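You operate a simulated robot arm through the tools that you are given. There is no shell and no other tool.

You are at the controls of a simulated robot arm. One attempt, no reset.

## Task
Punch the blue report and bind it on the waiting comb.
Fine: the report waits in the punch slot, the comb on the rake; open the comb before the report goes on; it stays in the binder, comb shut.

The check looks at the end state, three seconds after you hand in, the way a careful person would. Anything else that was tipped, shoved, dropped, spilled or broken makes it a failure.

## Robot
A 7-joint arm with a three-finger gripper, fixed in place. Base frame: the origin is on the floor under the middle of its stand, x ahead of it, y to its left, z up. Lengths are in cm, angles in degrees, forces in N, time in s.
It reaches about 134.2 cm from its shoulder. Its first joint turns from -166.0 to 166.0 degrees. Payload 2.69 kg.
Tool frame: the origin (TCP) lies between the finger pads and is the grasp point; the fingertips stand 3 cm ahead of it; z points along the fingers, y is the line along which they close. The gripper opens to 12.8 cm; its body begins 11.7 cm behind the TCP.
Orientation is that of the tool frame in the base frame, as a unit quaternion [x, y, z, w]. With the fingers straight down and closing along the base's y, the tool's x points along the base's -x, its y along +y and its z along -z.

## Interface
- The arm moves only by the tool play_rows. Its argument "increments" is one flat list of numbers, 7 for each row, row after row: the shift along the base's x, y, z in cm, then the turn, a rotation vector about the base's x, y, z in degrees, then the gripper command, from -1 (shut) to 1 (fully open), values between in proportion. In form: [x, y, z, wx, wy, wz, hand, x, y, z, wx, wy, wz, hand, ...]. A call has 1 to 20 rows; each row is the pose to reach, as a shift and turn from the pose commanded when the call began. Each row takes 0.2 s and may step no farther than 5 cm and 8.6 degrees from the row before; otherwise, or with a gripper value out of range, the whole call is refused. Where a pose cannot be reached the arm comes as near as it can. A force on the tool above 40 N (or 10 N above the force at the start of the call, whichever is more), or a blocked arm, ends the call early, and 0.2 s more pass. Each finger travels about 12.7 cm/s and halts on what it meets, pressing with about 30 N; the grip force reading is that of the motor and also rises with nothing between the fingers. The clock runs only during rows and for 0.2 s after the last one: add rows that repeat a pose to give the fingers time. The reply holds the time, the measured pose of the TCP, the force on the tool along the base axes, the opening and the grip force, in the units named above and with some noise, with the torque about the TCP (base axes, N m) and any sound that the robot's microphone picked up.
- Cameras (640 x 400 px; columns grow to the right, rows downward): "scene" is fixed at [40.15, -49.78, 160.04]; the picture's right is [0.97, -0.22, 0.00], its down [-0.12, -0.54, -0.83] and it looks along [0.19, 0.81, -0.55] (base axes); focal length 372 px, centre (320, 200). "wrist" rides on the gripper at [5.8, 5.4, -13.1] in the tool frame; the picture's right is [-0.68, 0.74, 0.00], its down [-0.62, -0.57, -0.55] and it looks along [-0.40, -0.37, 0.84] (tool axes); focal length 234 px, centre (320, 200). There is no depth. A picture from a camera that has moved, and an enlarged one, comes with that camera's place and axes in the base frame and with its lens.
- camera(camera): a new picture of that camera. It takes no simulated time.
- lift_body(by): moves the trunk up (or, below 0, down) by that many cm; the arm rides with it, the base frame stays. It gives what a move gives, with no picture.
- inspect(camera, box): a new picture of the part [left, top, right, bottom] of that camera's present view, enlarged. It takes no simulated time.
- close_job(): hands the job in; it is judged then, once.

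Places have to be worked out from the pictures, the camera data and where the tool is seen. Open the gripper and draw the arm clear of the work before you hand the job in, unless the task says otherwise.

The tools are called after "Request:" by a JSON object that holds its "api" and its "payload". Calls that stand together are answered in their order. play_rows: Moves the arm, as the interface text tells. Its arguments: {"type":"object","properties":{"increments":{"type":"array","items":{"type":"number"}}},"required":["increments"]} The other tools are called the same way: lift_body (by) moves the trunk up or down; camera (camera) takes a picture; inspect (camera, box) takes an enlarged picture of a part of a camera's view; close_job () hands the job in.

At the start:

```text
t: 0.0
tool_pos: [74.75, 29.82, 135.51]
tool_rot: [0.0, 1.0, 0.0, 0.0]
contact_force: [0.6, -0.8, -0.2]
ft_torque: [-0.05, -0.02, -0.01]
finger_gap: 12.81
grip_force: 0.1
trunk travel left (down, up): [-15.0, 20.0]
```

scene: 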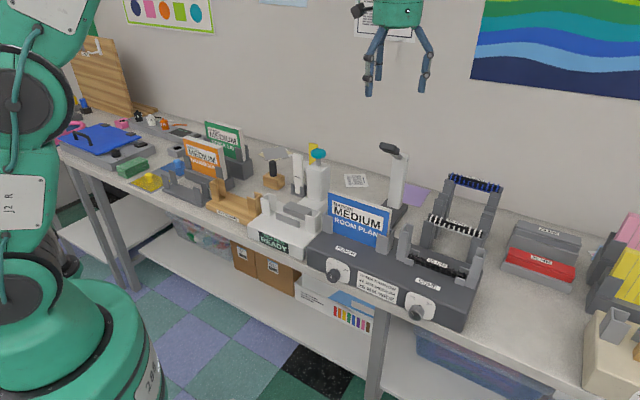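
wrist: 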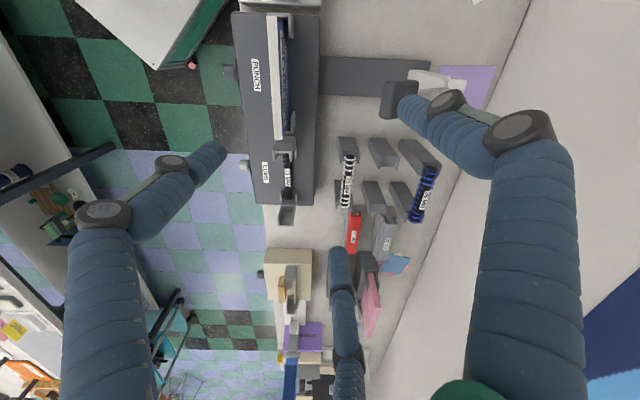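

I'll start by enlarging the scene around the binder and punch to understand the layout.

Request:
{"api": "inspect", "payload": {"camera": "scene", "box": [290, 130, 530, 330]}}

Request:
{"api": "inspect", "payload": {"camera": "wrist", "box": [220, 0, 460, 240]}}

Request:
{"api": "inspect", "payload": {"camera": "scene", "box": [320, 230, 480, 330]}}

Request:
{"api": "inspect", "payload": {"camera": "scene", "box": [400, 160, 640, 400]}}

Request:
{"api": "inspect", "payload": {"camera": "scene", "box": [60, 70, 330, 260]}}

```text
2.00 times, centred on (410, 230) of scene
camera zoom: at [40.15, -49.78, 160.04], right [0.97, -0.22, 0.0], down [-0.12, -0.54, -0.83], along [0.19, 0.81, -0.55], focal length 744 px, centre (140, 140)
```

zoom: 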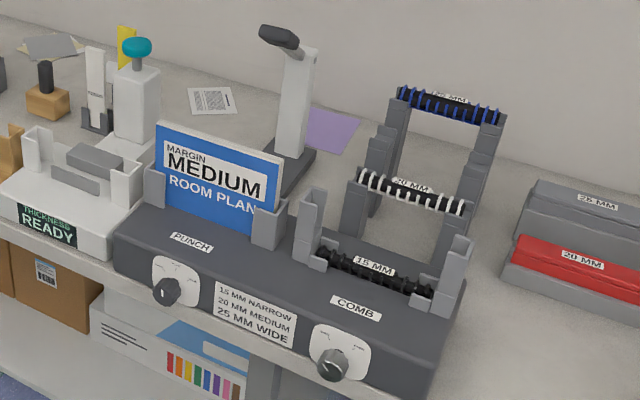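

```text
1.67 times, centred on (340, 120) of wrist
camera zoom: at [68.86, 35.08, 148.43], right [0.68, 0.74, 0.0], down [0.62, -0.57, 0.55], along [0.4, -0.37, -0.84], focal length 390 px, centre (287, 333)
```

zoom: 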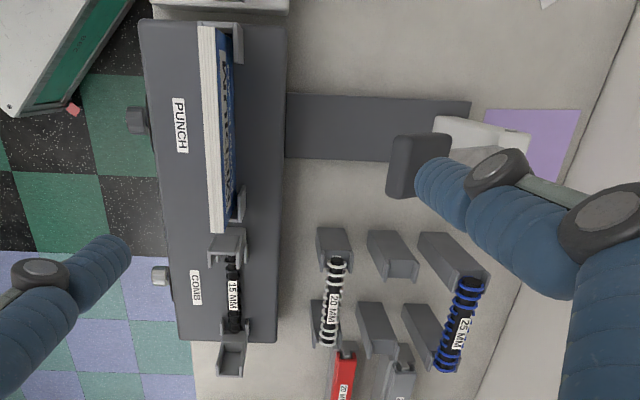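

```text
4.00 times, centred on (400, 280) of scene
camera zoom: at [40.15, -49.78, 160.04], right [0.97, -0.22, 0.0], down [-0.12, -0.54, -0.83], along [0.19, 0.81, -0.55], focal length 1487 px, centre (0, -120)
```

zoom: 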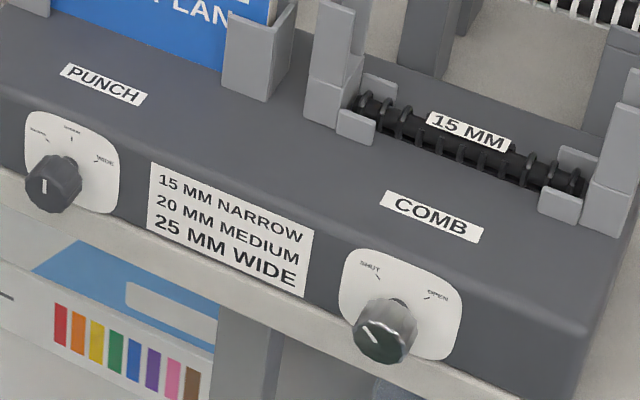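

```text
1.67 times, centred on (520, 280) of scene
camera zoom: at [40.15, -49.78, 160.04], right [0.97, -0.22, 0.0], down [-0.12, -0.54, -0.83], along [0.19, 0.81, -0.55], focal length 620 px, centre (-13, 67)
```

zoom: 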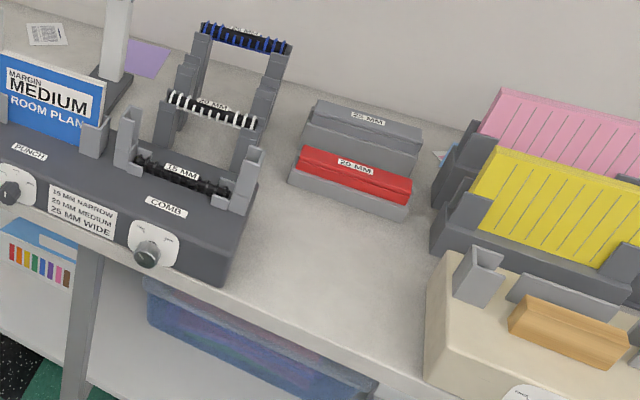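

```text
2.11 times, centred on (195, 165) of scene
camera zoom: at [40.15, -49.78, 160.04], right [0.97, -0.22, 0.0], down [-0.12, -0.54, -0.83], along [0.19, 0.81, -0.55], focal length 783 px, centre (583, 274)
```

zoom: 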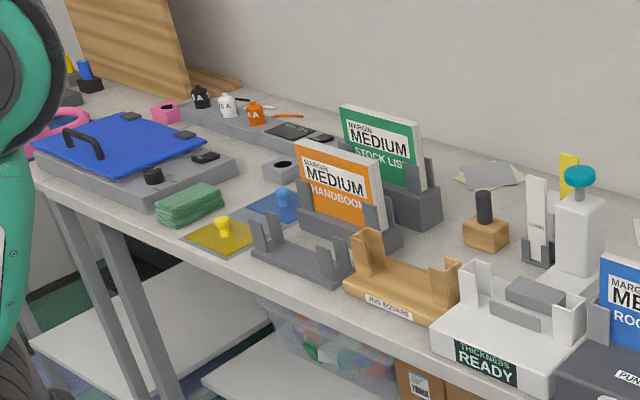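

I need to read the dials and the labels more closely.

Request:
{"api": "inspect", "payload": {"camera": "scene", "box": [322, 252, 362, 292]}}

Request:
{"api": "inspect", "payload": {"camera": "scene", "box": [400, 285, 440, 325]}}

Request:
{"api": "inspect", "payload": {"camera": "scene", "box": [320, 180, 400, 260]}}

Request:
{"api": "inspect", "payload": {"camera": "scene", "box": [390, 200, 490, 300]}}

Request:
{"api": "inspect", "payload": {"camera": "scene", "box": [370, 130, 430, 230]}}

Request:
{"api": "inspect", "payload": {"camera": "scene", "box": [240, 140, 340, 260]}}

```text
10.00 times, centred on (342, 272) of scene
camera zoom: at [40.15, -49.78, 160.04], right [0.97, -0.22, 0.0], down [-0.12, -0.54, -0.83], along [0.19, 0.81, -0.55], focal length 3718 px, centre (100, -520)
```

zoom: 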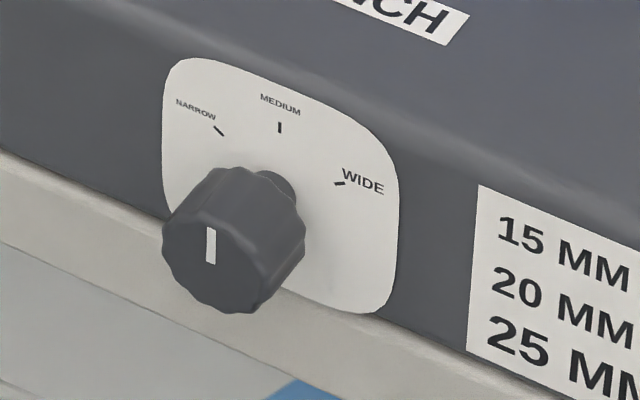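

```text
10.00 times, centred on (420, 305) of scene
camera zoom: at [40.15, -49.78, 160.04], right [0.97, -0.22, 0.0], down [-0.12, -0.54, -0.83], along [0.19, 0.81, -0.55], focal length 3718 px, centre (-680, -850)
```

zoom: 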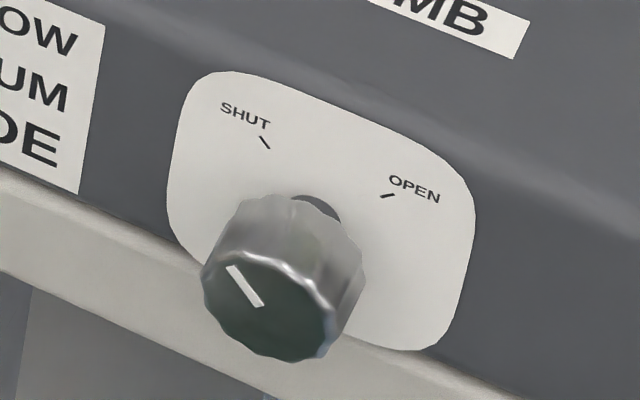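

```text
5.00 times, centred on (360, 220) of scene
camera zoom: at [40.15, -49.78, 160.04], right [0.97, -0.22, 0.0], down [-0.12, -0.54, -0.83], along [0.19, 0.81, -0.55], focal length 1859 px, centre (120, 100)
```

zoom: 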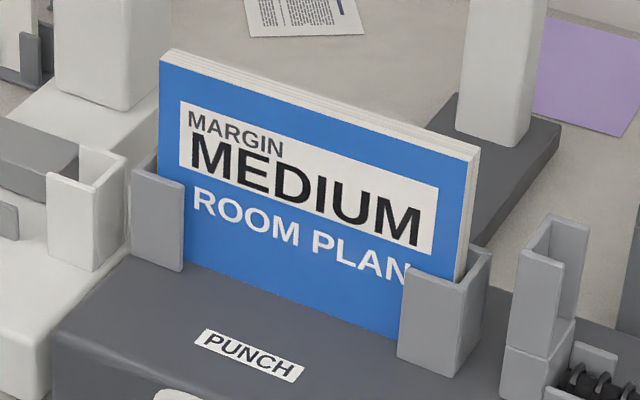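

```text
4.00 times, centred on (440, 250) of scene
camera zoom: at [40.15, -49.78, 160.04], right [0.97, -0.22, 0.0], down [-0.12, -0.54, -0.83], along [0.19, 0.81, -0.55], focal length 1487 px, centre (-160, 0)
```

zoom: 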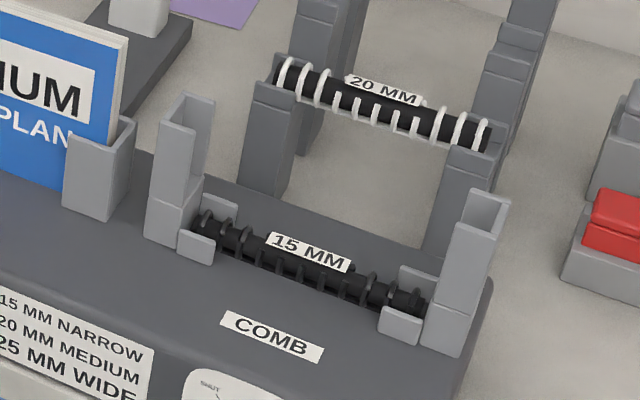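

```text
4.00 times, centred on (400, 180) of scene
camera zoom: at [40.15, -49.78, 160.04], right [0.97, -0.22, 0.0], down [-0.12, -0.54, -0.83], along [0.19, 0.81, -0.55], focal length 1487 px, centre (0, 280)
```

zoom: 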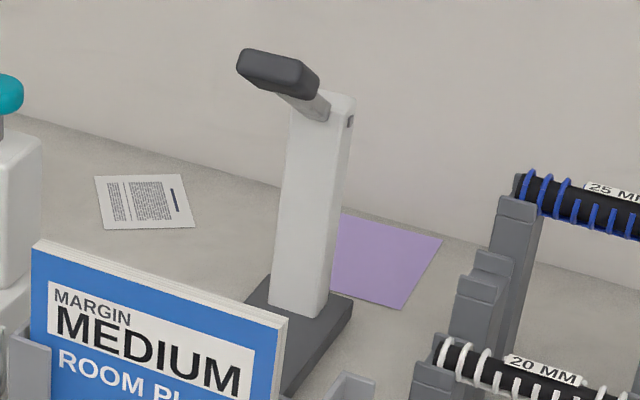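

```text
3.33 times, centred on (290, 200) of scene
camera zoom: at [40.15, -49.78, 160.04], right [0.97, -0.22, 0.0], down [-0.12, -0.54, -0.83], along [0.19, 0.81, -0.55], focal length 1239 px, centre (420, 200)
```

zoom: 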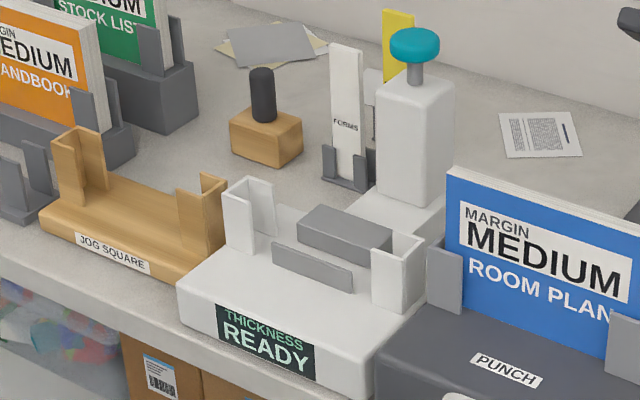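

The dial already points to MEDIUM as the report's cover says. I'll read the paper on the bench and the other labels for any further hints.

Request:
{"api": "inspect", "payload": {"camera": "scene", "box": [340, 168, 375, 193]}}

Request:
{"api": "inspect", "payload": {"camera": "scene", "box": [340, 0, 420, 50]}}

Request:
{"api": "inspect", "payload": {"camera": "scene", "box": [350, 255, 410, 315]}}

Request:
{"api": "inspect", "payload": {"camera": "scene", "box": [500, 210, 640, 400]}}

Request:
{"api": "inspect", "payload": {"camera": "wrist", "box": [220, 0, 330, 110]}}

Request:
{"api": "inspect", "payload": {"camera": "wrist", "box": [240, 100, 350, 230]}}

```text
16.00 times, centred on (358, 180) of scene
camera zoom: at [40.15, -49.78, 160.04], right [0.97, -0.22, 0.0], down [-0.12, -0.54, -0.83], along [0.19, 0.81, -0.55], focal length 5948 px, centre (-280, 512)
```

zoom: 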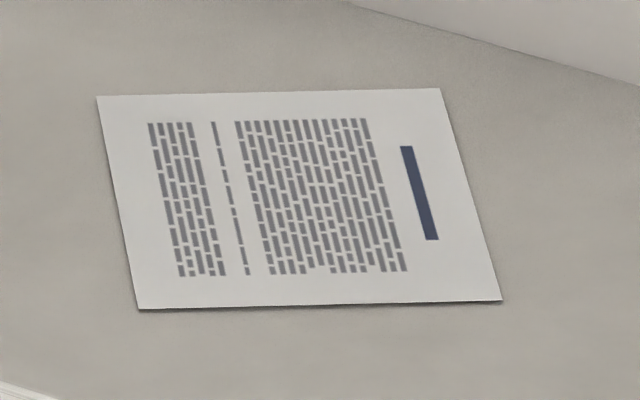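

```text
8.00 times, centred on (380, 25) of scene
camera zoom: at [40.15, -49.78, 160.04], right [0.97, -0.22, 0.0], down [-0.12, -0.54, -0.83], along [0.19, 0.81, -0.55], focal length 2974 px, centre (-160, 1600)
```

zoom: 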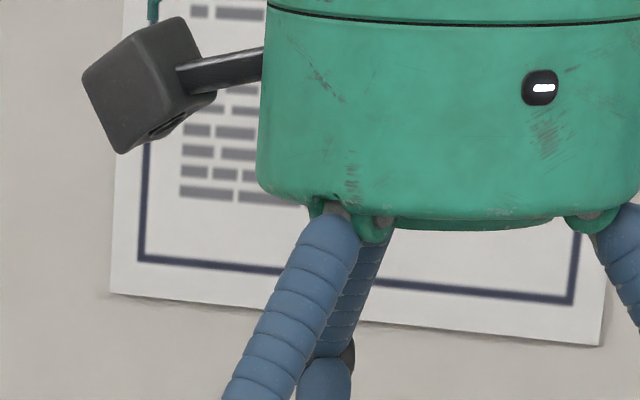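

```text
6.67 times, centred on (380, 285) of scene
camera zoom: at [40.15, -49.78, 160.04], right [0.97, -0.22, 0.0], down [-0.12, -0.54, -0.83], along [0.19, 0.81, -0.55], focal length 2478 px, centre (-80, -367)
```

zoom: 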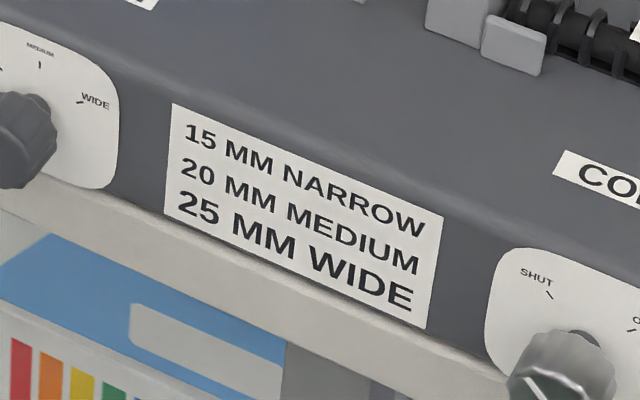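

```text
2.11 times, centred on (570, 305) of scene
camera zoom: at [40.15, -49.78, 160.04], right [0.97, -0.22, 0.0], down [-0.12, -0.54, -0.83], along [0.19, 0.81, -0.55], focal length 783 px, centre (-206, -21)
```

zoom: 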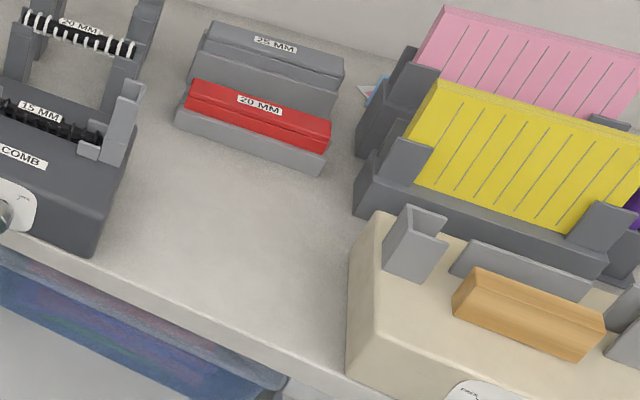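

```text
3.64 times, centred on (275, 55) of wrist
camera zoom: at [68.86, 35.08, 148.43], right [0.68, 0.74, 0.0], down [0.62, -0.57, 0.55], along [0.4, -0.37, -0.84], focal length 852 px, centre (484, 727)
```

zoom: 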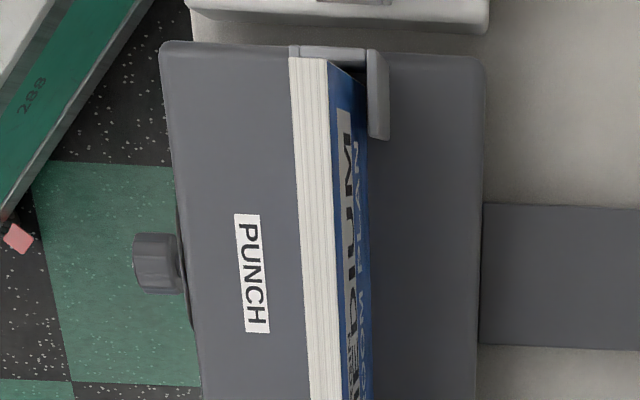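

```text
3.08 times, centred on (295, 165) of wrist
camera zoom: at [68.86, 35.08, 148.43], right [0.68, 0.74, 0.0], down [0.62, -0.57, 0.55], along [0.4, -0.37, -0.84], focal length 720 px, centre (397, 308)
```

zoom: 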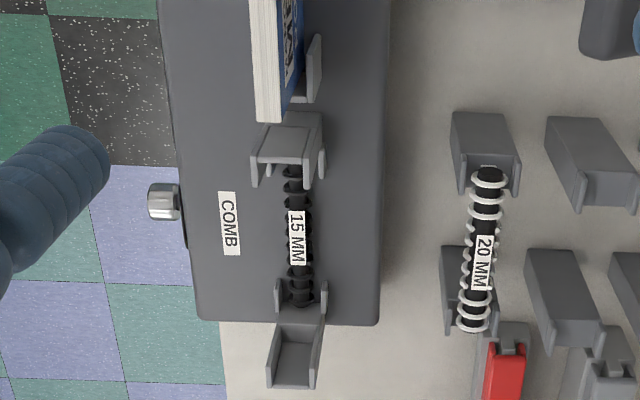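

The bench runs at about 45° to the base, with the binder roughly 60–66 cm out. I'll look closely at the gripper fingers, because turning the knob depends on how they are spaced.

Request:
{"api": "inspect", "payload": {"camera": "scene", "box": [340, 0, 460, 100]}}

Request:
{"api": "inspect", "payload": {"camera": "wrist", "box": [180, 60, 500, 300]}}

```text
4.00 times, centred on (400, 50) of scene
camera zoom: at [40.15, -49.78, 160.04], right [0.97, -0.22, 0.0], down [-0.12, -0.54, -0.83], along [0.19, 0.81, -0.55], focal length 1487 px, centre (0, 800)
```

zoom: 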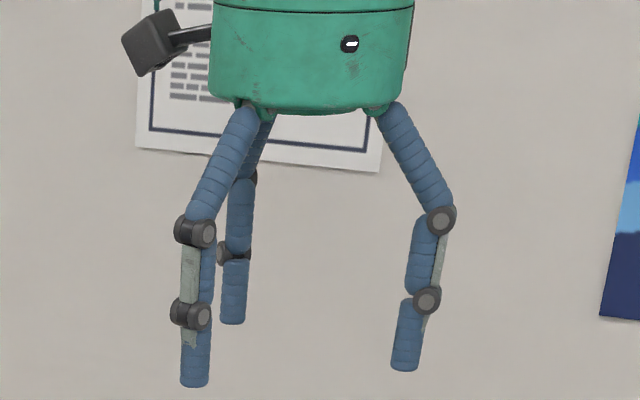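

```text
1.67 times, centred on (340, 180) of wrist
camera zoom: at [68.86, 35.08, 148.43], right [0.68, 0.74, 0.0], down [0.62, -0.57, 0.55], along [0.4, -0.37, -0.84], focal length 390 px, centre (287, 233)
```

zoom: 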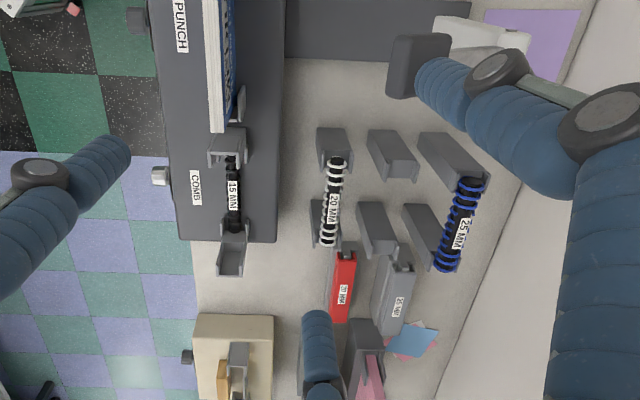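

The fingers look like a centric three-jaw arrangement (one at +y, two at 120° either side). I'll test-close the gripper in free air to see how they move.

Request:
{"api": "play_rows", "payload": {"increments": [0, 0, 0, 0, 0, 0, 0, 0, 0, 0, 0, 0, 0, 0, 0, 0, 0, 0, 0, 0, -0.6, 0, 0, 0, 0, 0, 0, -0.6, 0, 0, 0, 0, 0, 0, -0.6]}}

Request:
{"api": "inspect", "payload": {"camera": "scene", "box": [340, 0, 460, 100]}}

Request:
{"api": "camera", "payload": {"camera": "wrist"}}

```text
t: 1.2
tool_pos: [74.68, 29.67, 135.41]
tool_rot: [0.0, 1.0, 0.0, 0.0]
contact_force: [-0.1, 0.4, 0.9]
ft_torque: [-0.03, -0.01, 0.01]
finger_gap: 2.55
grip_force: 0.1
trunk travel left (down, up): [-15.0, 20.0]
```

```text
4.00 times, centred on (400, 50) of scene
camera zoom: at [40.15, -49.78, 160.04], right [0.97, -0.22, 0.0], down [-0.12, -0.54, -0.83], along [0.19, 0.81, -0.55], focal length 1487 px, centre (0, 800)
```

zoom: 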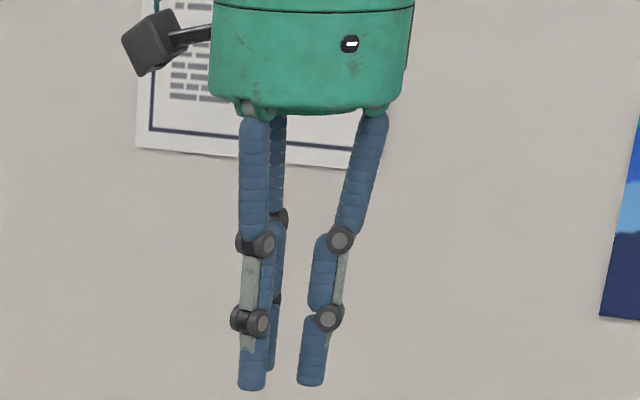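

```text
taken
camera wrist: at [68.86, 35.08, 148.43], right [0.68, 0.74, 0.0], down [0.62, -0.57, 0.55], along [0.4, -0.37, -0.84], focal length 234 px, centre (320, 200)
```

wrist: 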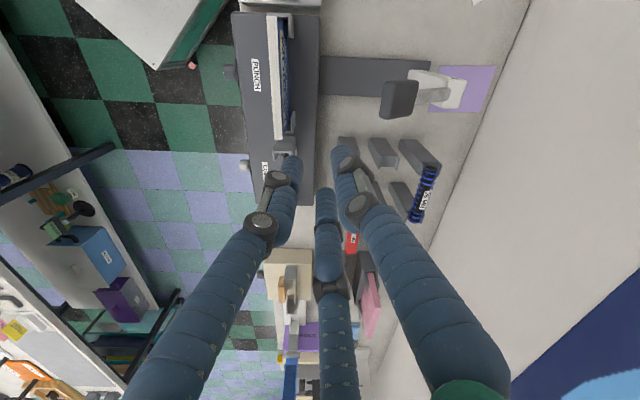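

The fingers close radially like a three-jaw chuck, which suits knobs. Triangulating, I get the bench axes U≈(0.707,-0.707) and V≈(0.707,0.707), the comb knob at about (74.6, 1.5, 89.5), the report centre at u≈29 and v≈66 with its top at z≈107, and the lever handle at about (80.5, 39, 114). I'll swing back to the front of the bench with a -45° yaw to see more.

Request:
{"api": "play_rows", "payload": {"increments": [-1.4, -4.2, -0.5, 0, 0, -4.5, 0, -2.8, -8.4, -1, 0, 0, -9, 0, -4.2, -12.6, -1.5, 0, 0, -13.5, 0, -5.6, -16.8, -2, 0, 0, -18, 0, -7, -21, -2.5, 0, 0, -22.5, 0, -8.4, -25.2, -3, 0, 0, -27, 0, -9.8, -29.4, -3.5, 0, 0, -31.5, 0, -11.2, -33.6, -4, 0, 0, -36, 0, -12.6, -37.8, -4.5, 0, 0, -40.5, 0, -13.4, -41.6, -5, 0, 0, -45, 0]}}

Request:
{"api": "camera", "payload": {"camera": "wrist"}}

Request:
{"api": "camera", "payload": {"camera": "scene"}}

```text
t: 3.4
tool_pos: [60.99, -11.84, 130.38]
tool_rot: [0.383, 0.924, 0.0, 0.001]
contact_force: [0.1, -0.6, -0.7]
ft_torque: [0.0, -0.03, -0.02]
finger_gap: 6.4
grip_force: 0.2
trunk travel left (down, up): [-15.0, 20.0]
```

```text
taken
camera wrist: at [60.81, -3.93, 143.34], right [1.0, 0.04, 0.0], down [0.03, -0.84, 0.55], along [0.02, -0.55, -0.84], focal length 234 px, centre (320, 200)
```

wrist: 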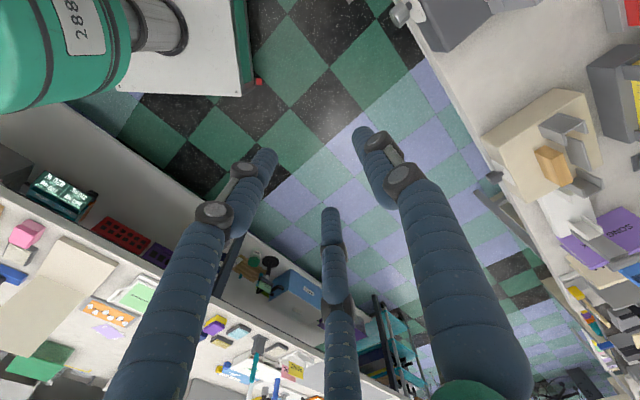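

```text
taken
```

scene: 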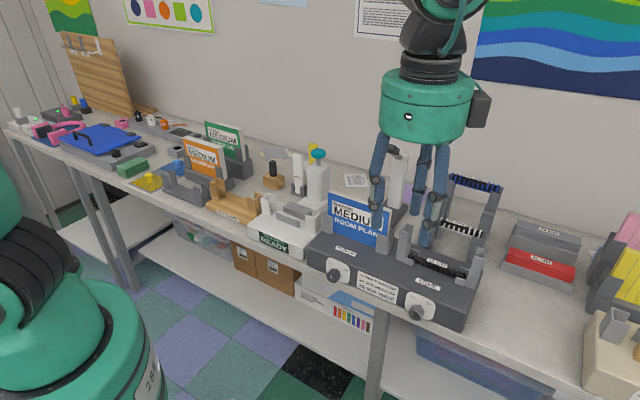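

The arm is now in front of the bench with a clear aisle behind it. I'll pitch the tool to point horizontally at the bench (along V) at standoff and take a look at the knobs.

Request:
{"api": "play_rows", "payload": {"increments": [-0.74, 0.74, -2.73, 5.785, -5.785, 0, 0, -1.48, 1.48, -5.46, 11.57, -11.57, 0, 0, -2.22, 2.22, -8.19, 17.355, -17.355, 0, 0, -2.96, 2.96, -10.92, 23.14, -23.14, 0, 0, -3.7, 3.7, -13.65, 28.925, -28.925, 0, 0, -4.44, 4.44, -16.38, 34.71, -34.71, 0, 0, -5.18, 5.18, -19.11, 40.495, -40.495, 0, 0, -5.92, 5.92, -21.84, 46.28, -46.28, 0, 0, -6.66, 6.66, -24.57, 52.065, -52.065, 0, 0, -7.4, 7.4, -27.3, 57.85, -57.85, 0, 0, -8.14, 8.14, -30, 63.64, -63.64, 0, 0]}}

Request:
{"api": "camera", "payload": {"camera": "wrist"}}

Request:
{"api": "camera", "payload": {"camera": "scene"}}

```text
t: 5.8
tool_pos: [53.06, -3.6, 100.54]
tool_rot: [0.27, 0.653, 0.653, 0.273]
contact_force: [-0.9, -0.4, 0.6]
ft_torque: [-0.01, 0.04, -0.02]
finger_gap: 6.42
grip_force: 0.0
trunk travel left (down, up): [-15.0, 20.0]
```

```text
taken
camera wrist: at [39.74, -8.93, 105.85], right [0.48, -0.48, 0.74], down [0.05, -0.82, -0.57], along [0.88, 0.3, -0.37], focal length 234 px, centre (320, 200)
```

wrist: 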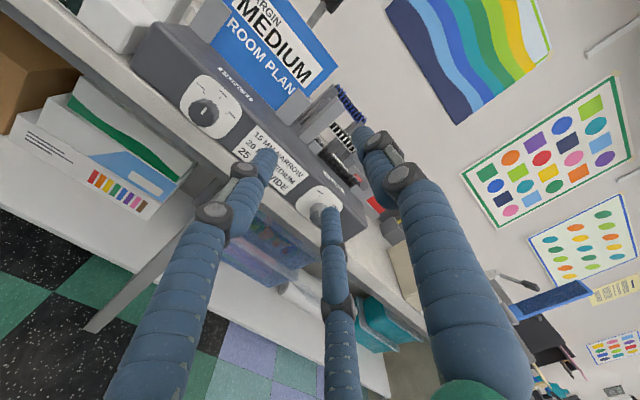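

```text
taken
```

scene: 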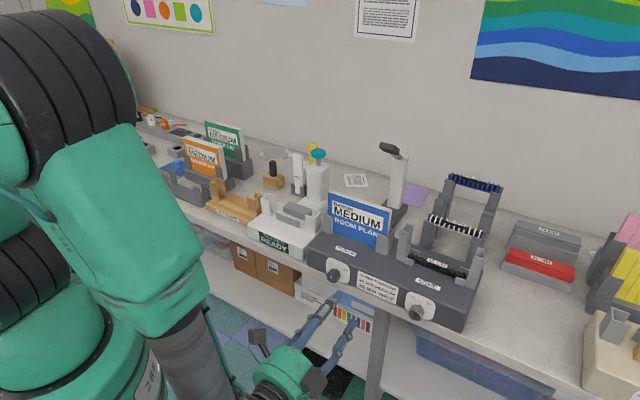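

Orientation is good. I'll zoom in on the binder from this front view.

Request:
{"api": "inspect", "payload": {"camera": "wrist", "box": [130, 20, 290, 160]}}

Request:
{"api": "inspect", "payload": {"camera": "wrist", "box": [270, 80, 390, 260]}}

Request:
{"api": "inspect", "payload": {"camera": "scene", "box": [300, 180, 500, 330]}}

```text
2.86 times, centred on (210, 90) of wrist
camera zoom: at [39.74, -8.93, 105.85], right [0.48, -0.48, 0.74], down [0.05, -0.82, -0.57], along [0.88, 0.3, -0.37], focal length 669 px, centre (634, 514)
```

zoom: 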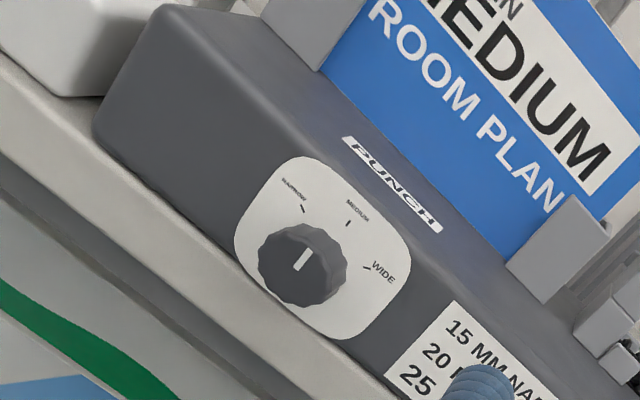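

```text
2.22 times, centred on (330, 170) of wrist
camera zoom: at [39.74, -8.93, 105.85], right [0.48, -0.48, 0.74], down [0.05, -0.82, -0.57], along [0.88, 0.3, -0.37], focal length 520 px, centre (298, 267)
```

zoom: 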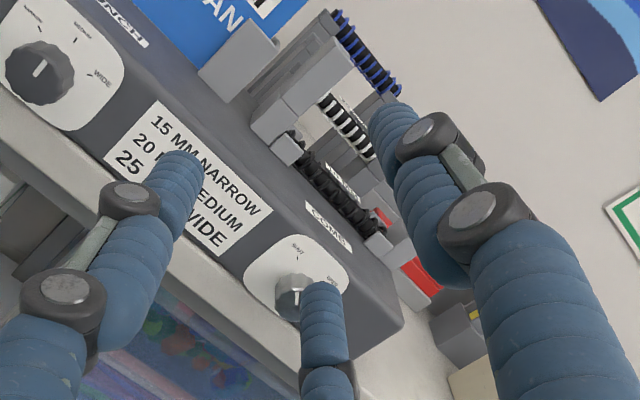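

```text
2.67 times, centred on (400, 255) of scene
camera zoom: at [40.15, -49.78, 160.04], right [0.97, -0.22, 0.0], down [-0.12, -0.54, -0.83], along [0.19, 0.81, -0.55], focal length 991 px, centre (107, 53)
```

zoom: 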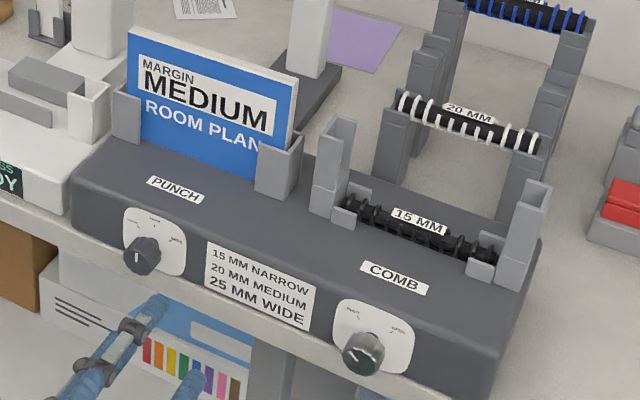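

From the two views I place the knob faces near v≈55, the panel at v≈58, the bench top at z≈85.7 and the comb knob axis at u≈51.5, z≈88.6. I'll move to a standoff right in front of the comb knob for a closer look.

Request:
{"api": "play_rows", "payload": {"increments": [3.08, -0.12, -2.4, 0, 0, 0, 0, 6.16, -0.24, -4.8, 0, 0, 0, 0, 9.24, -0.36, -7.2, 0, 0, 0, 0, 12.32, -0.48, -9.6, 0, 0, 0, 0, 15.38, -0.6, -11.9, 0, 0, 0, 0]}}

Request:
{"api": "camera", "payload": {"camera": "wrist"}}

Request:
{"api": "inspect", "payload": {"camera": "scene", "box": [360, 230, 480, 330]}}

```text
t: 7.0
tool_pos: [68.58, -4.14, 88.37]
tool_rot: [0.271, 0.653, 0.653, 0.27]
contact_force: [-1.4, 0.1, -0.3]
ft_torque: [-0.01, 0.03, -0.03]
finger_gap: 6.4
grip_force: 0.0
trunk travel left (down, up): [-15.0, 20.0]
```

```text
taken
camera wrist: at [55.18, -9.38, 93.69], right [0.48, -0.48, 0.74], down [0.05, -0.82, -0.57], along [0.88, 0.31, -0.37], focal length 234 px, centre (320, 200)
```

wrist: 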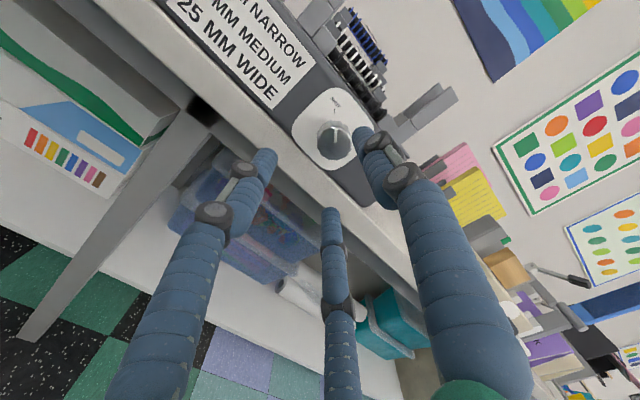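

```text
4.00 times, centred on (420, 280) of scene
camera zoom: at [40.15, -49.78, 160.04], right [0.97, -0.22, 0.0], down [-0.12, -0.54, -0.83], along [0.19, 0.81, -0.55], focal length 1487 px, centre (-80, -120)
```

zoom: 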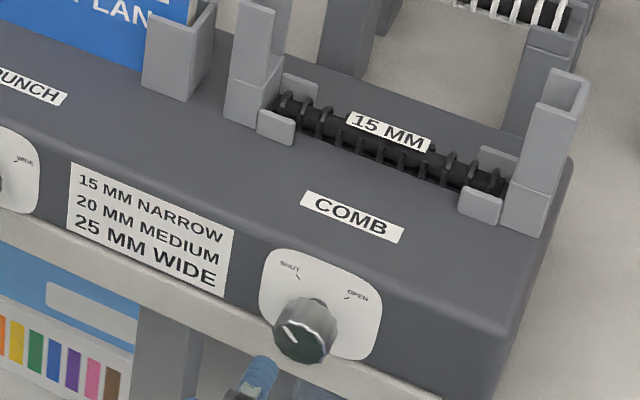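

Request:
{"api": "inspect", "payload": {"camera": "wrist", "box": [270, 70, 390, 190]}}

Request:
{"api": "inspect", "payload": {"camera": "scene", "box": [395, 280, 455, 330]}}

```text
3.33 times, centred on (330, 130) of wrist
camera zoom: at [55.18, -9.38, 93.69], right [0.48, -0.48, 0.74], down [0.05, -0.82, -0.57], along [0.88, 0.31, -0.37], focal length 781 px, centre (287, 433)
```

zoom: 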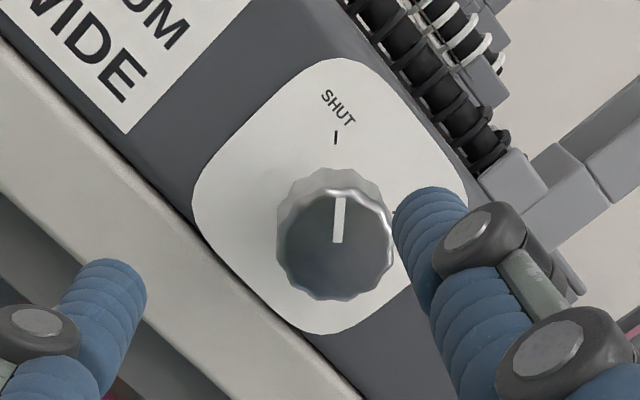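

```text
8.00 times, centred on (425, 305) of scene
camera zoom: at [40.15, -49.78, 160.04], right [0.97, -0.22, 0.0], down [-0.12, -0.54, -0.83], along [0.19, 0.81, -0.55], focal length 2974 px, centre (-520, -640)
```

zoom: 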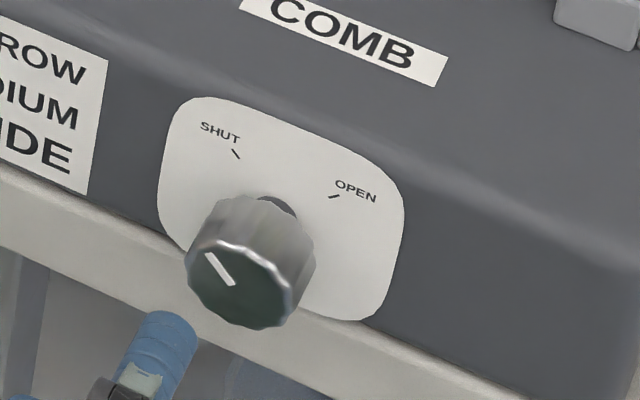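

I'll zoom in on the bench edge below the panel to judge finger clearance under the knob.

Request:
{"api": "inspect", "payload": {"camera": "wrist", "box": [270, 100, 340, 170]}}

Request:
{"api": "inspect", "payload": {"camera": "scene", "box": [405, 295, 435, 325]}}

Request:
{"api": "inspect", "payload": {"camera": "scene", "box": [440, 290, 500, 340]}}

```text
5.71 times, centred on (305, 135) of wrist
camera zoom: at [55.18, -9.38, 93.69], right [0.48, -0.48, 0.74], down [0.05, -0.82, -0.57], along [0.88, 0.31, -0.37], focal length 1338 px, centre (406, 571)
```

zoom: 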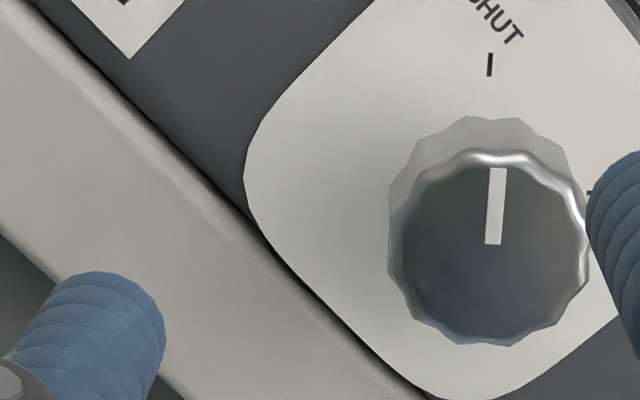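

```text
13.33 times, centred on (420, 310) of scene
camera zoom: at [40.15, -49.78, 160.04], right [0.97, -0.22, 0.0], down [-0.12, -0.54, -0.83], along [0.19, 0.81, -0.55], focal length 4957 px, centre (-1013, -1267)
```

zoom: 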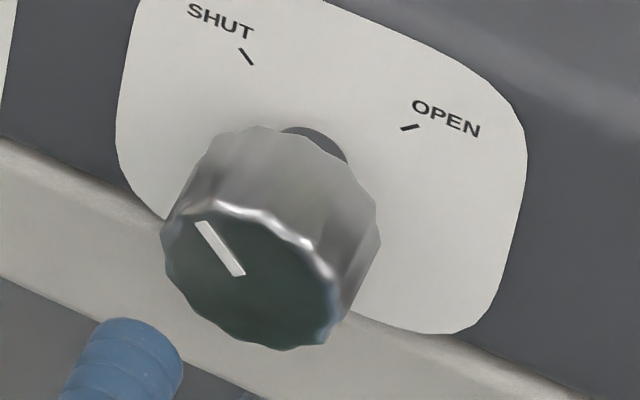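

```text
8.00 times, centred on (470, 315) of scene
camera zoom: at [40.15, -49.78, 160.04], right [0.97, -0.22, 0.0], down [-0.12, -0.54, -0.83], along [0.19, 0.81, -0.55], focal length 2974 px, centre (-880, -720)
```

zoom: 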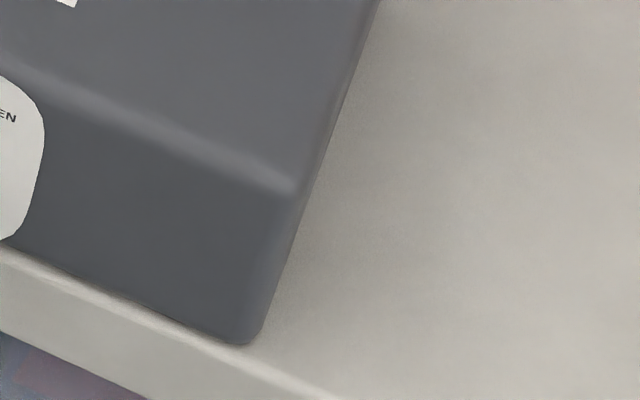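

The bench edge is practically flush with the panel (top at z≈85.8), so fingers reaching to about v=56 stay in front of it. The knob is about 3.2 cm across, face at v≈54, and lies ~0.65 cm right and ~1.3 cm above my axis. I'll align and advance to just short of the face.

Request:
{"api": "play_rows", "payload": {"increments": [0.46, -0.46, 1.28, 0, 0, 0, 0, 2.4, 1.5, 1.28, 0, 0, 0, 0, 4.35, 3.43, 1.28, 0, 0, 0, 0, 4.35, 3.43, 1.28, 0, 0, 0, 0]}}

Request:
{"api": "inspect", "payload": {"camera": "wrist", "box": [240, 80, 420, 260]}}

Request:
{"api": "inspect", "payload": {"camera": "scene", "box": [385, 275, 445, 325]}}

```text
t: 8.0
tool_pos: [72.81, -0.88, 89.65]
tool_rot: [0.27, 0.654, 0.653, 0.27]
contact_force: [-0.7, -0.3, -0.9]
ft_torque: [0.01, 0.0, 0.04]
finger_gap: 6.42
grip_force: 0.0
trunk travel left (down, up): [-15.0, 20.0]
```

```text
2.22 times, centred on (330, 170) of wrist
camera zoom: at [59.51, -5.94, 94.98], right [0.48, -0.48, 0.74], down [0.05, -0.82, -0.57], along [0.88, 0.31, -0.37], focal length 520 px, centre (298, 267)
```

zoom: 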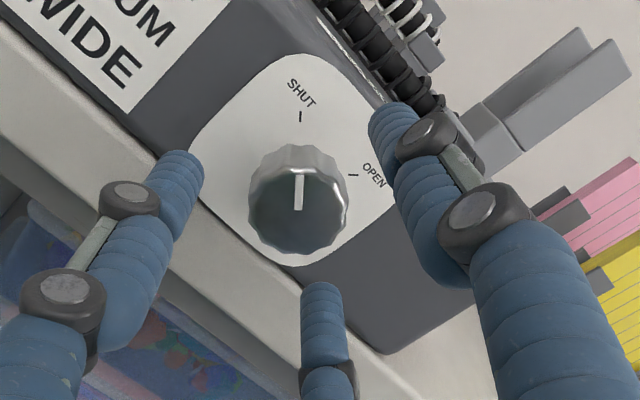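

```text
8.00 times, centred on (415, 300) of scene
camera zoom: at [40.15, -49.78, 160.04], right [0.97, -0.22, 0.0], down [-0.12, -0.54, -0.83], along [0.19, 0.81, -0.55], focal length 2974 px, centre (-440, -600)
```

zoom: 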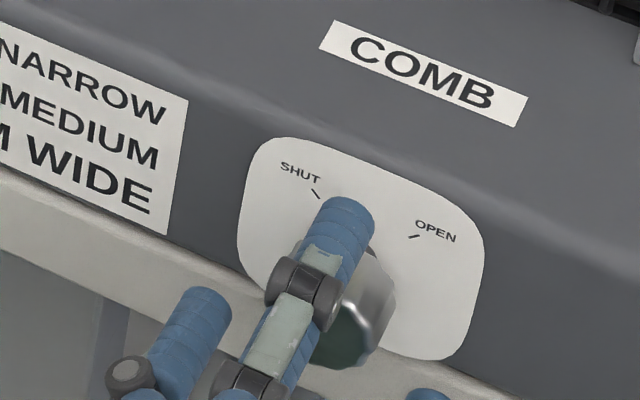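

The knob is nearly centred between the three fingers. I'll advance 2 cm so the tips straddle it and close gently on it.

Request:
{"api": "play_rows", "payload": {"increments": [0.75, 0.6, -0.05, 0, 0, 0, 0, 1.45, 1.3, -0.05, 0, 0, 0, 0, 1.45, 1.3, -0.05, 0, 0, 0, -0.3, 1.45, 1.3, -0.05, 0, 0, 0, -0.6, 1.45, 1.3, -0.05, 0, 0, 0, -1, 1.45, 1.3, -0.05, 0, 0, 0, -1]}}

Request:
{"api": "inspect", "payload": {"camera": "wrist", "box": [240, 80, 420, 260]}}

Request:
{"api": "inspect", "payload": {"camera": "scene", "box": [385, 275, 445, 325]}}

```text
t: 9.4
tool_pos: [74.3, 0.57, 89.79]
tool_rot: [0.271, 0.653, 0.653, 0.27]
contact_force: [-5.3, 4.0, -1.4]
ft_torque: [0.04, 0.09, 0.17]
finger_gap: 3.45
grip_force: 44.9
trunk travel left (down, up): [-15.0, 20.0]
```

```text
2.22 times, centred on (330, 170) of wrist
camera zoom: at [60.94, -4.73, 94.94], right [0.48, -0.48, 0.74], down [0.05, -0.82, -0.57], along [0.88, 0.31, -0.37], focal length 520 px, centre (298, 267)
```

zoom: 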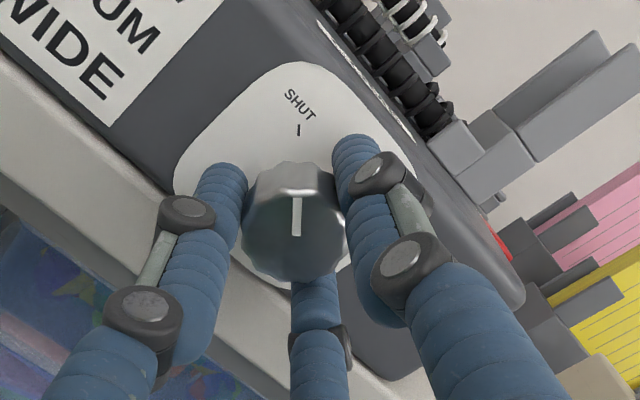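

```text
8.00 times, centred on (415, 300) of scene
camera zoom: at [40.15, -49.78, 160.04], right [0.97, -0.22, 0.0], down [-0.12, -0.54, -0.83], along [0.19, 0.81, -0.55], focal length 2974 px, centre (-440, -600)
```

zoom: 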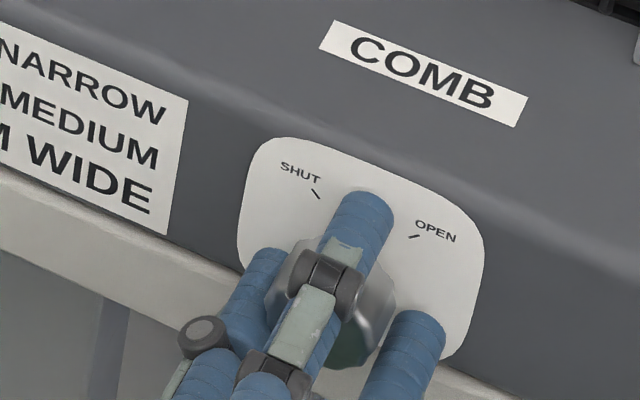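

The knob is gripped cleanly (gap 3.45, only a small side force). I'll turn it 45° clockwise and check.

Request:
{"api": "play_rows", "payload": {"increments": [0, 0, 0, 5.3, 5.3, 0, -1, 0, 0, 0, 10.6, 10.6, 0, -1, 0, 0, 0, 15.9, 15.9, 0, -1, 0, 0, 0, 21.2, 21.2, 0, -1, 0, 0, 0, 26.5, 26.5, 0, -1, 0, 0, 0, 31.8, 31.8, 0, -1]}}

Request:
{"api": "inspect", "payload": {"camera": "wrist", "box": [240, 80, 420, 260]}}

Request:
{"api": "inspect", "payload": {"camera": "scene", "box": [360, 230, 480, 330]}}

```text
t: 10.8
tool_pos: [74.26, 0.66, 89.82]
tool_rot: [0.5, 0.5, 0.707, -0.002]
contact_force: [-16.1, 24.8, -2.1]
ft_torque: [0.07, -0.07, 1.29]
finger_gap: 3.3
grip_force: 44.6
trunk travel left (down, up): [-15.0, 20.0]
```

```text
2.22 times, centred on (330, 170) of wrist
camera zoom: at [64.76, -8.52, 97.6], right [0.71, -0.7, 0.04], down [-0.36, -0.41, -0.84], along [0.61, 0.58, -0.55], focal length 520 px, centre (298, 267)
```

zoom: 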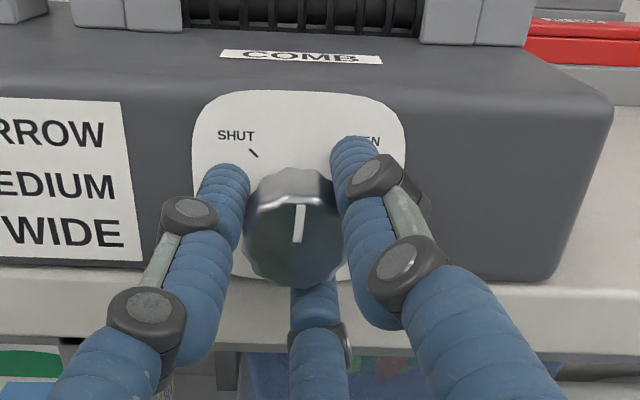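

```text
4.00 times, centred on (420, 280) of scene
camera zoom: at [40.15, -49.78, 160.04], right [0.97, -0.22, 0.0], down [-0.12, -0.54, -0.83], along [0.19, 0.81, -0.55], focal length 1487 px, centre (-80, -120)
```

zoom: 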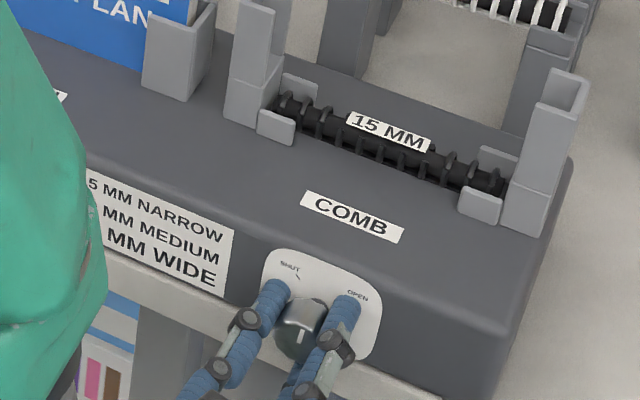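

The knob follows the tool and its pointer is now straight up. The side force is ~29 N toward -U, so I'll ease the tool 0.25 cm that way and turn the remaining 45°.

Request:
{"api": "play_rows", "payload": {"increments": [-0.18, 0.18, 0, 0, 0, 0, -1, -0.18, 0.18, 0, 5.3, 5.3, 0, -1, -0.18, 0.18, 0, 10.6, 10.6, 0, -1, -0.18, 0.18, 0, 15.9, 15.9, 0, -1, -0.18, 0.18, 0, 21.2, 21.2, 0, -1]}}

Request:
{"api": "inspect", "payload": {"camera": "wrist", "box": [240, 80, 420, 260]}}

Request:
{"api": "inspect", "payload": {"camera": "scene", "box": [360, 230, 480, 330]}}

```text
t: 12.0
tool_pos: [74.19, 0.75, 89.76]
tool_rot: [0.612, 0.354, 0.683, -0.183]
contact_force: [-2.4, 6.4, -6.8]
ft_torque: [-0.32, 0.28, -0.05]
finger_gap: 3.32
grip_force: 44.8
trunk travel left (down, up): [-15.0, 20.0]
```

```text
2.22 times, centred on (330, 170) of wrist
camera zoom: at [67.54, -11.32, 96.69], right [0.63, -0.63, -0.46], down [-0.66, -0.11, -0.74], along [0.41, 0.77, -0.49], focal length 520 px, centre (298, 267)
```

zoom: 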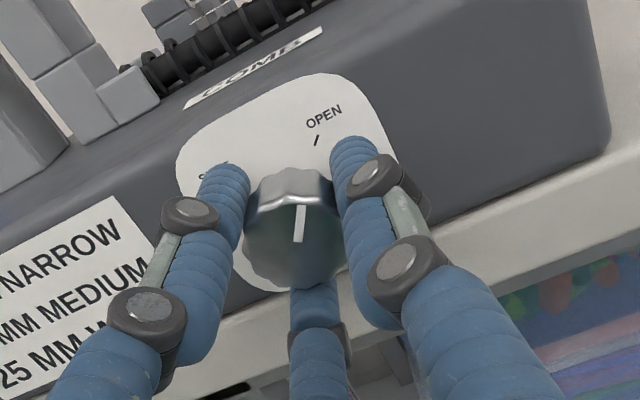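

```text
4.00 times, centred on (420, 280) of scene
camera zoom: at [40.15, -49.78, 160.04], right [0.97, -0.22, 0.0], down [-0.12, -0.54, -0.83], along [0.19, 0.81, -0.55], focal length 1487 px, centre (-80, -120)
```

zoom: 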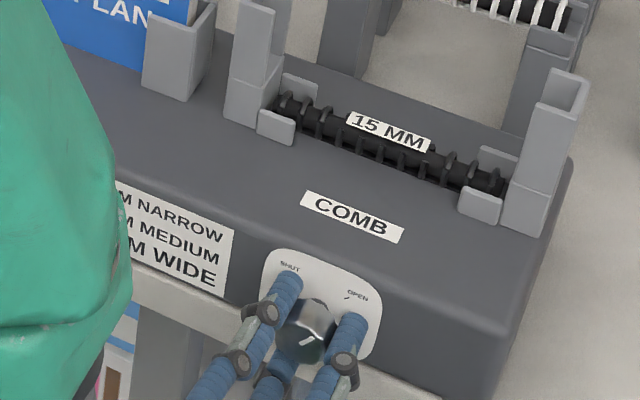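

75° turned with low forces; the pointer needs ~15° more to reach OPEN.

Request:
{"api": "play_rows", "payload": {"increments": [0, 0, 0, 5.3, 5.3, 0, -1, 0, 0, 0, 10.6, 10.6, 0, -1, 0, 0, 0, 10.6, 10.6, 0, -1]}}

Request:
{"api": "inspect", "payload": {"camera": "wrist", "box": [240, 80, 420, 260]}}

Request:
{"api": "inspect", "payload": {"camera": "scene", "box": [360, 230, 480, 330]}}

```text
t: 12.8
tool_pos: [74.29, 0.6, 89.75]
tool_rot: [0.653, 0.271, 0.653, -0.272]
contact_force: [2.9, 9.6, -6.1]
ft_torque: [-0.49, -0.36, 0.26]
finger_gap: 3.31
grip_force: 45.3
trunk travel left (down, up): [-15.0, 20.0]
```

```text
2.22 times, centred on (330, 170) of wrist
camera zoom: at [68.74, -12.53, 95.51], right [0.52, -0.52, -0.68], down [-0.79, 0.01, -0.62], along [0.33, 0.85, -0.4], focal length 520 px, centre (298, 267)
```

zoom: 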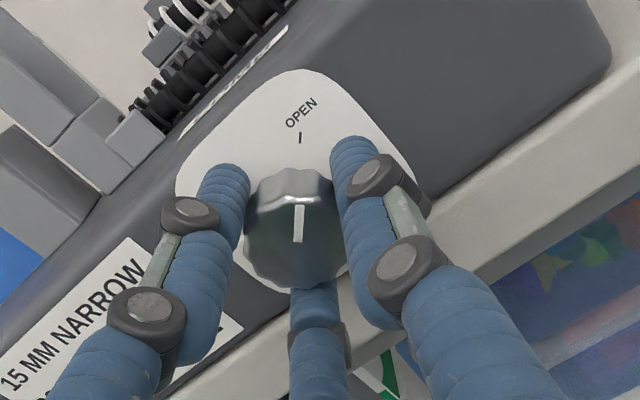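

```text
4.00 times, centred on (420, 280) of scene
camera zoom: at [40.15, -49.78, 160.04], right [0.97, -0.22, 0.0], down [-0.12, -0.54, -0.83], along [0.19, 0.81, -0.55], focal length 1487 px, centre (-80, -120)
```

zoom: 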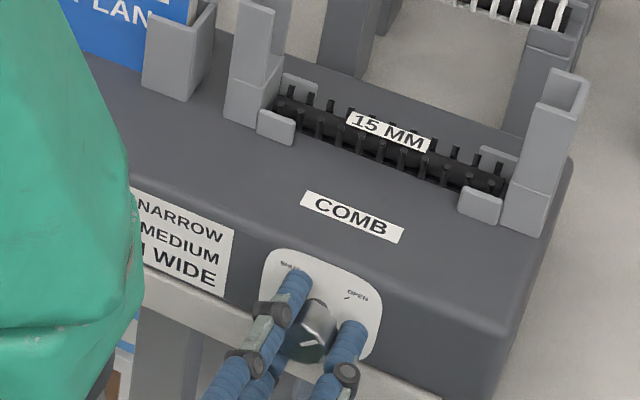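

The comb rings are now standing open and the pointer is on OPEN. I'll release the knob and back straight off.

Request:
{"api": "play_rows", "payload": {"increments": [0, 0, 0, 0, 0, 0, -0.2, 0, 0, 0, 0, 0, 0, 0.2, 0, 0, 0, 0, 0, 0, 0.2, -2.5, -2.5, 0, 0, 0, 0, 0.2, -5.5, -5.5, 0, 0, 0, 0, 0.2, -8.5, -8.5, 0, 0, 0, 0, 0.2]}}

Request:
{"api": "inspect", "payload": {"camera": "scene", "box": [360, 230, 480, 330]}}

Request:
{"api": "camera", "payload": {"camera": "wrist"}}

```text
t: 14.2
tool_pos: [65.65, -7.91, 89.84]
tool_rot: [0.653, 0.272, 0.653, -0.271]
contact_force: [0.0, 1.0, 0.0]
ft_torque: [-0.01, -0.01, -0.04]
finger_gap: 7.7
grip_force: 0.1
trunk travel left (down, up): [-15.0, 20.0]
```

```text
4.00 times, centred on (420, 280) of scene
camera zoom: at [40.15, -49.78, 160.04], right [0.97, -0.22, 0.0], down [-0.12, -0.54, -0.83], along [0.19, 0.81, -0.55], focal length 1487 px, centre (-80, -120)
```

zoom: 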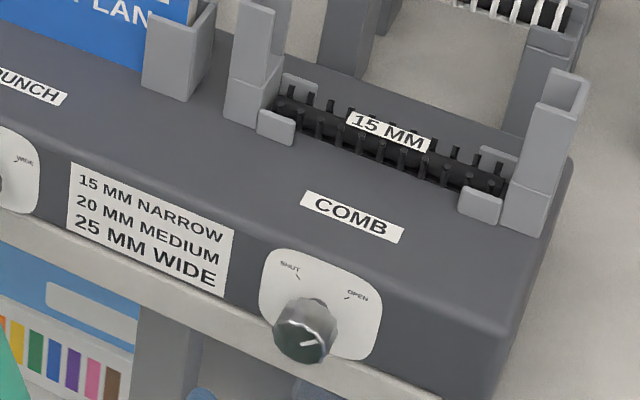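

```text
taken
camera wrist: at [60.25, -21.06, 95.56], right [0.52, -0.52, -0.68], down [-0.79, 0.01, -0.62], along [0.33, 0.85, -0.4], focal length 234 px, centre (320, 200)
```

wrist: 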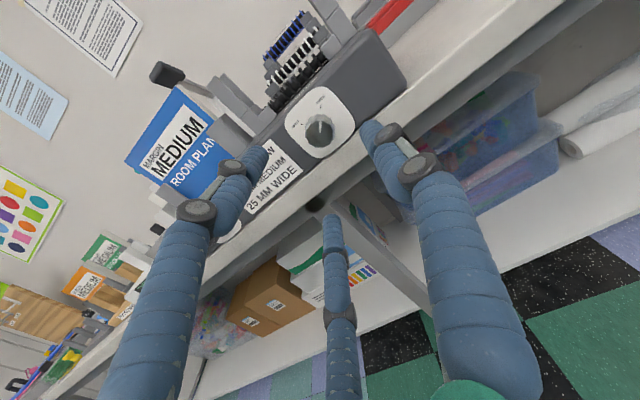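

The comb is open and the knob sits on OPEN. Next is the punch lever, so I'll zoom in on it from here to refine its position.

Request:
{"api": "inspect", "payload": {"camera": "wrist", "box": [110, 40, 270, 200]}}

Request:
{"api": "inspect", "payload": {"camera": "scene", "box": [370, 130, 430, 180]}}

```text
2.50 times, centred on (190, 120) of wrist
camera zoom: at [60.25, -21.06, 95.56], right [0.52, -0.52, -0.68], down [-0.79, 0.01, -0.62], along [0.33, 0.85, -0.4], focal length 585 px, centre (645, 400)
```

zoom: 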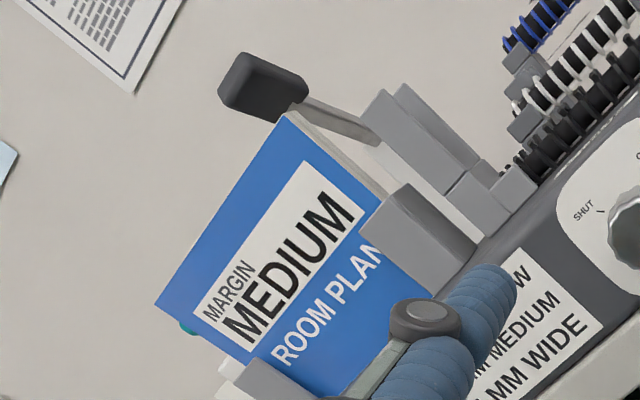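

```text
8.00 times, centred on (400, 155) of scene
camera zoom: at [40.15, -49.78, 160.04], right [0.97, -0.22, 0.0], down [-0.12, -0.54, -0.83], along [0.19, 0.81, -0.55], focal length 2974 px, centre (-320, 560)
```

zoom: 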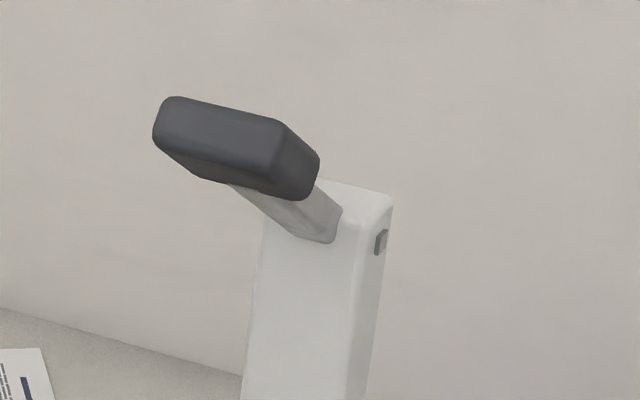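

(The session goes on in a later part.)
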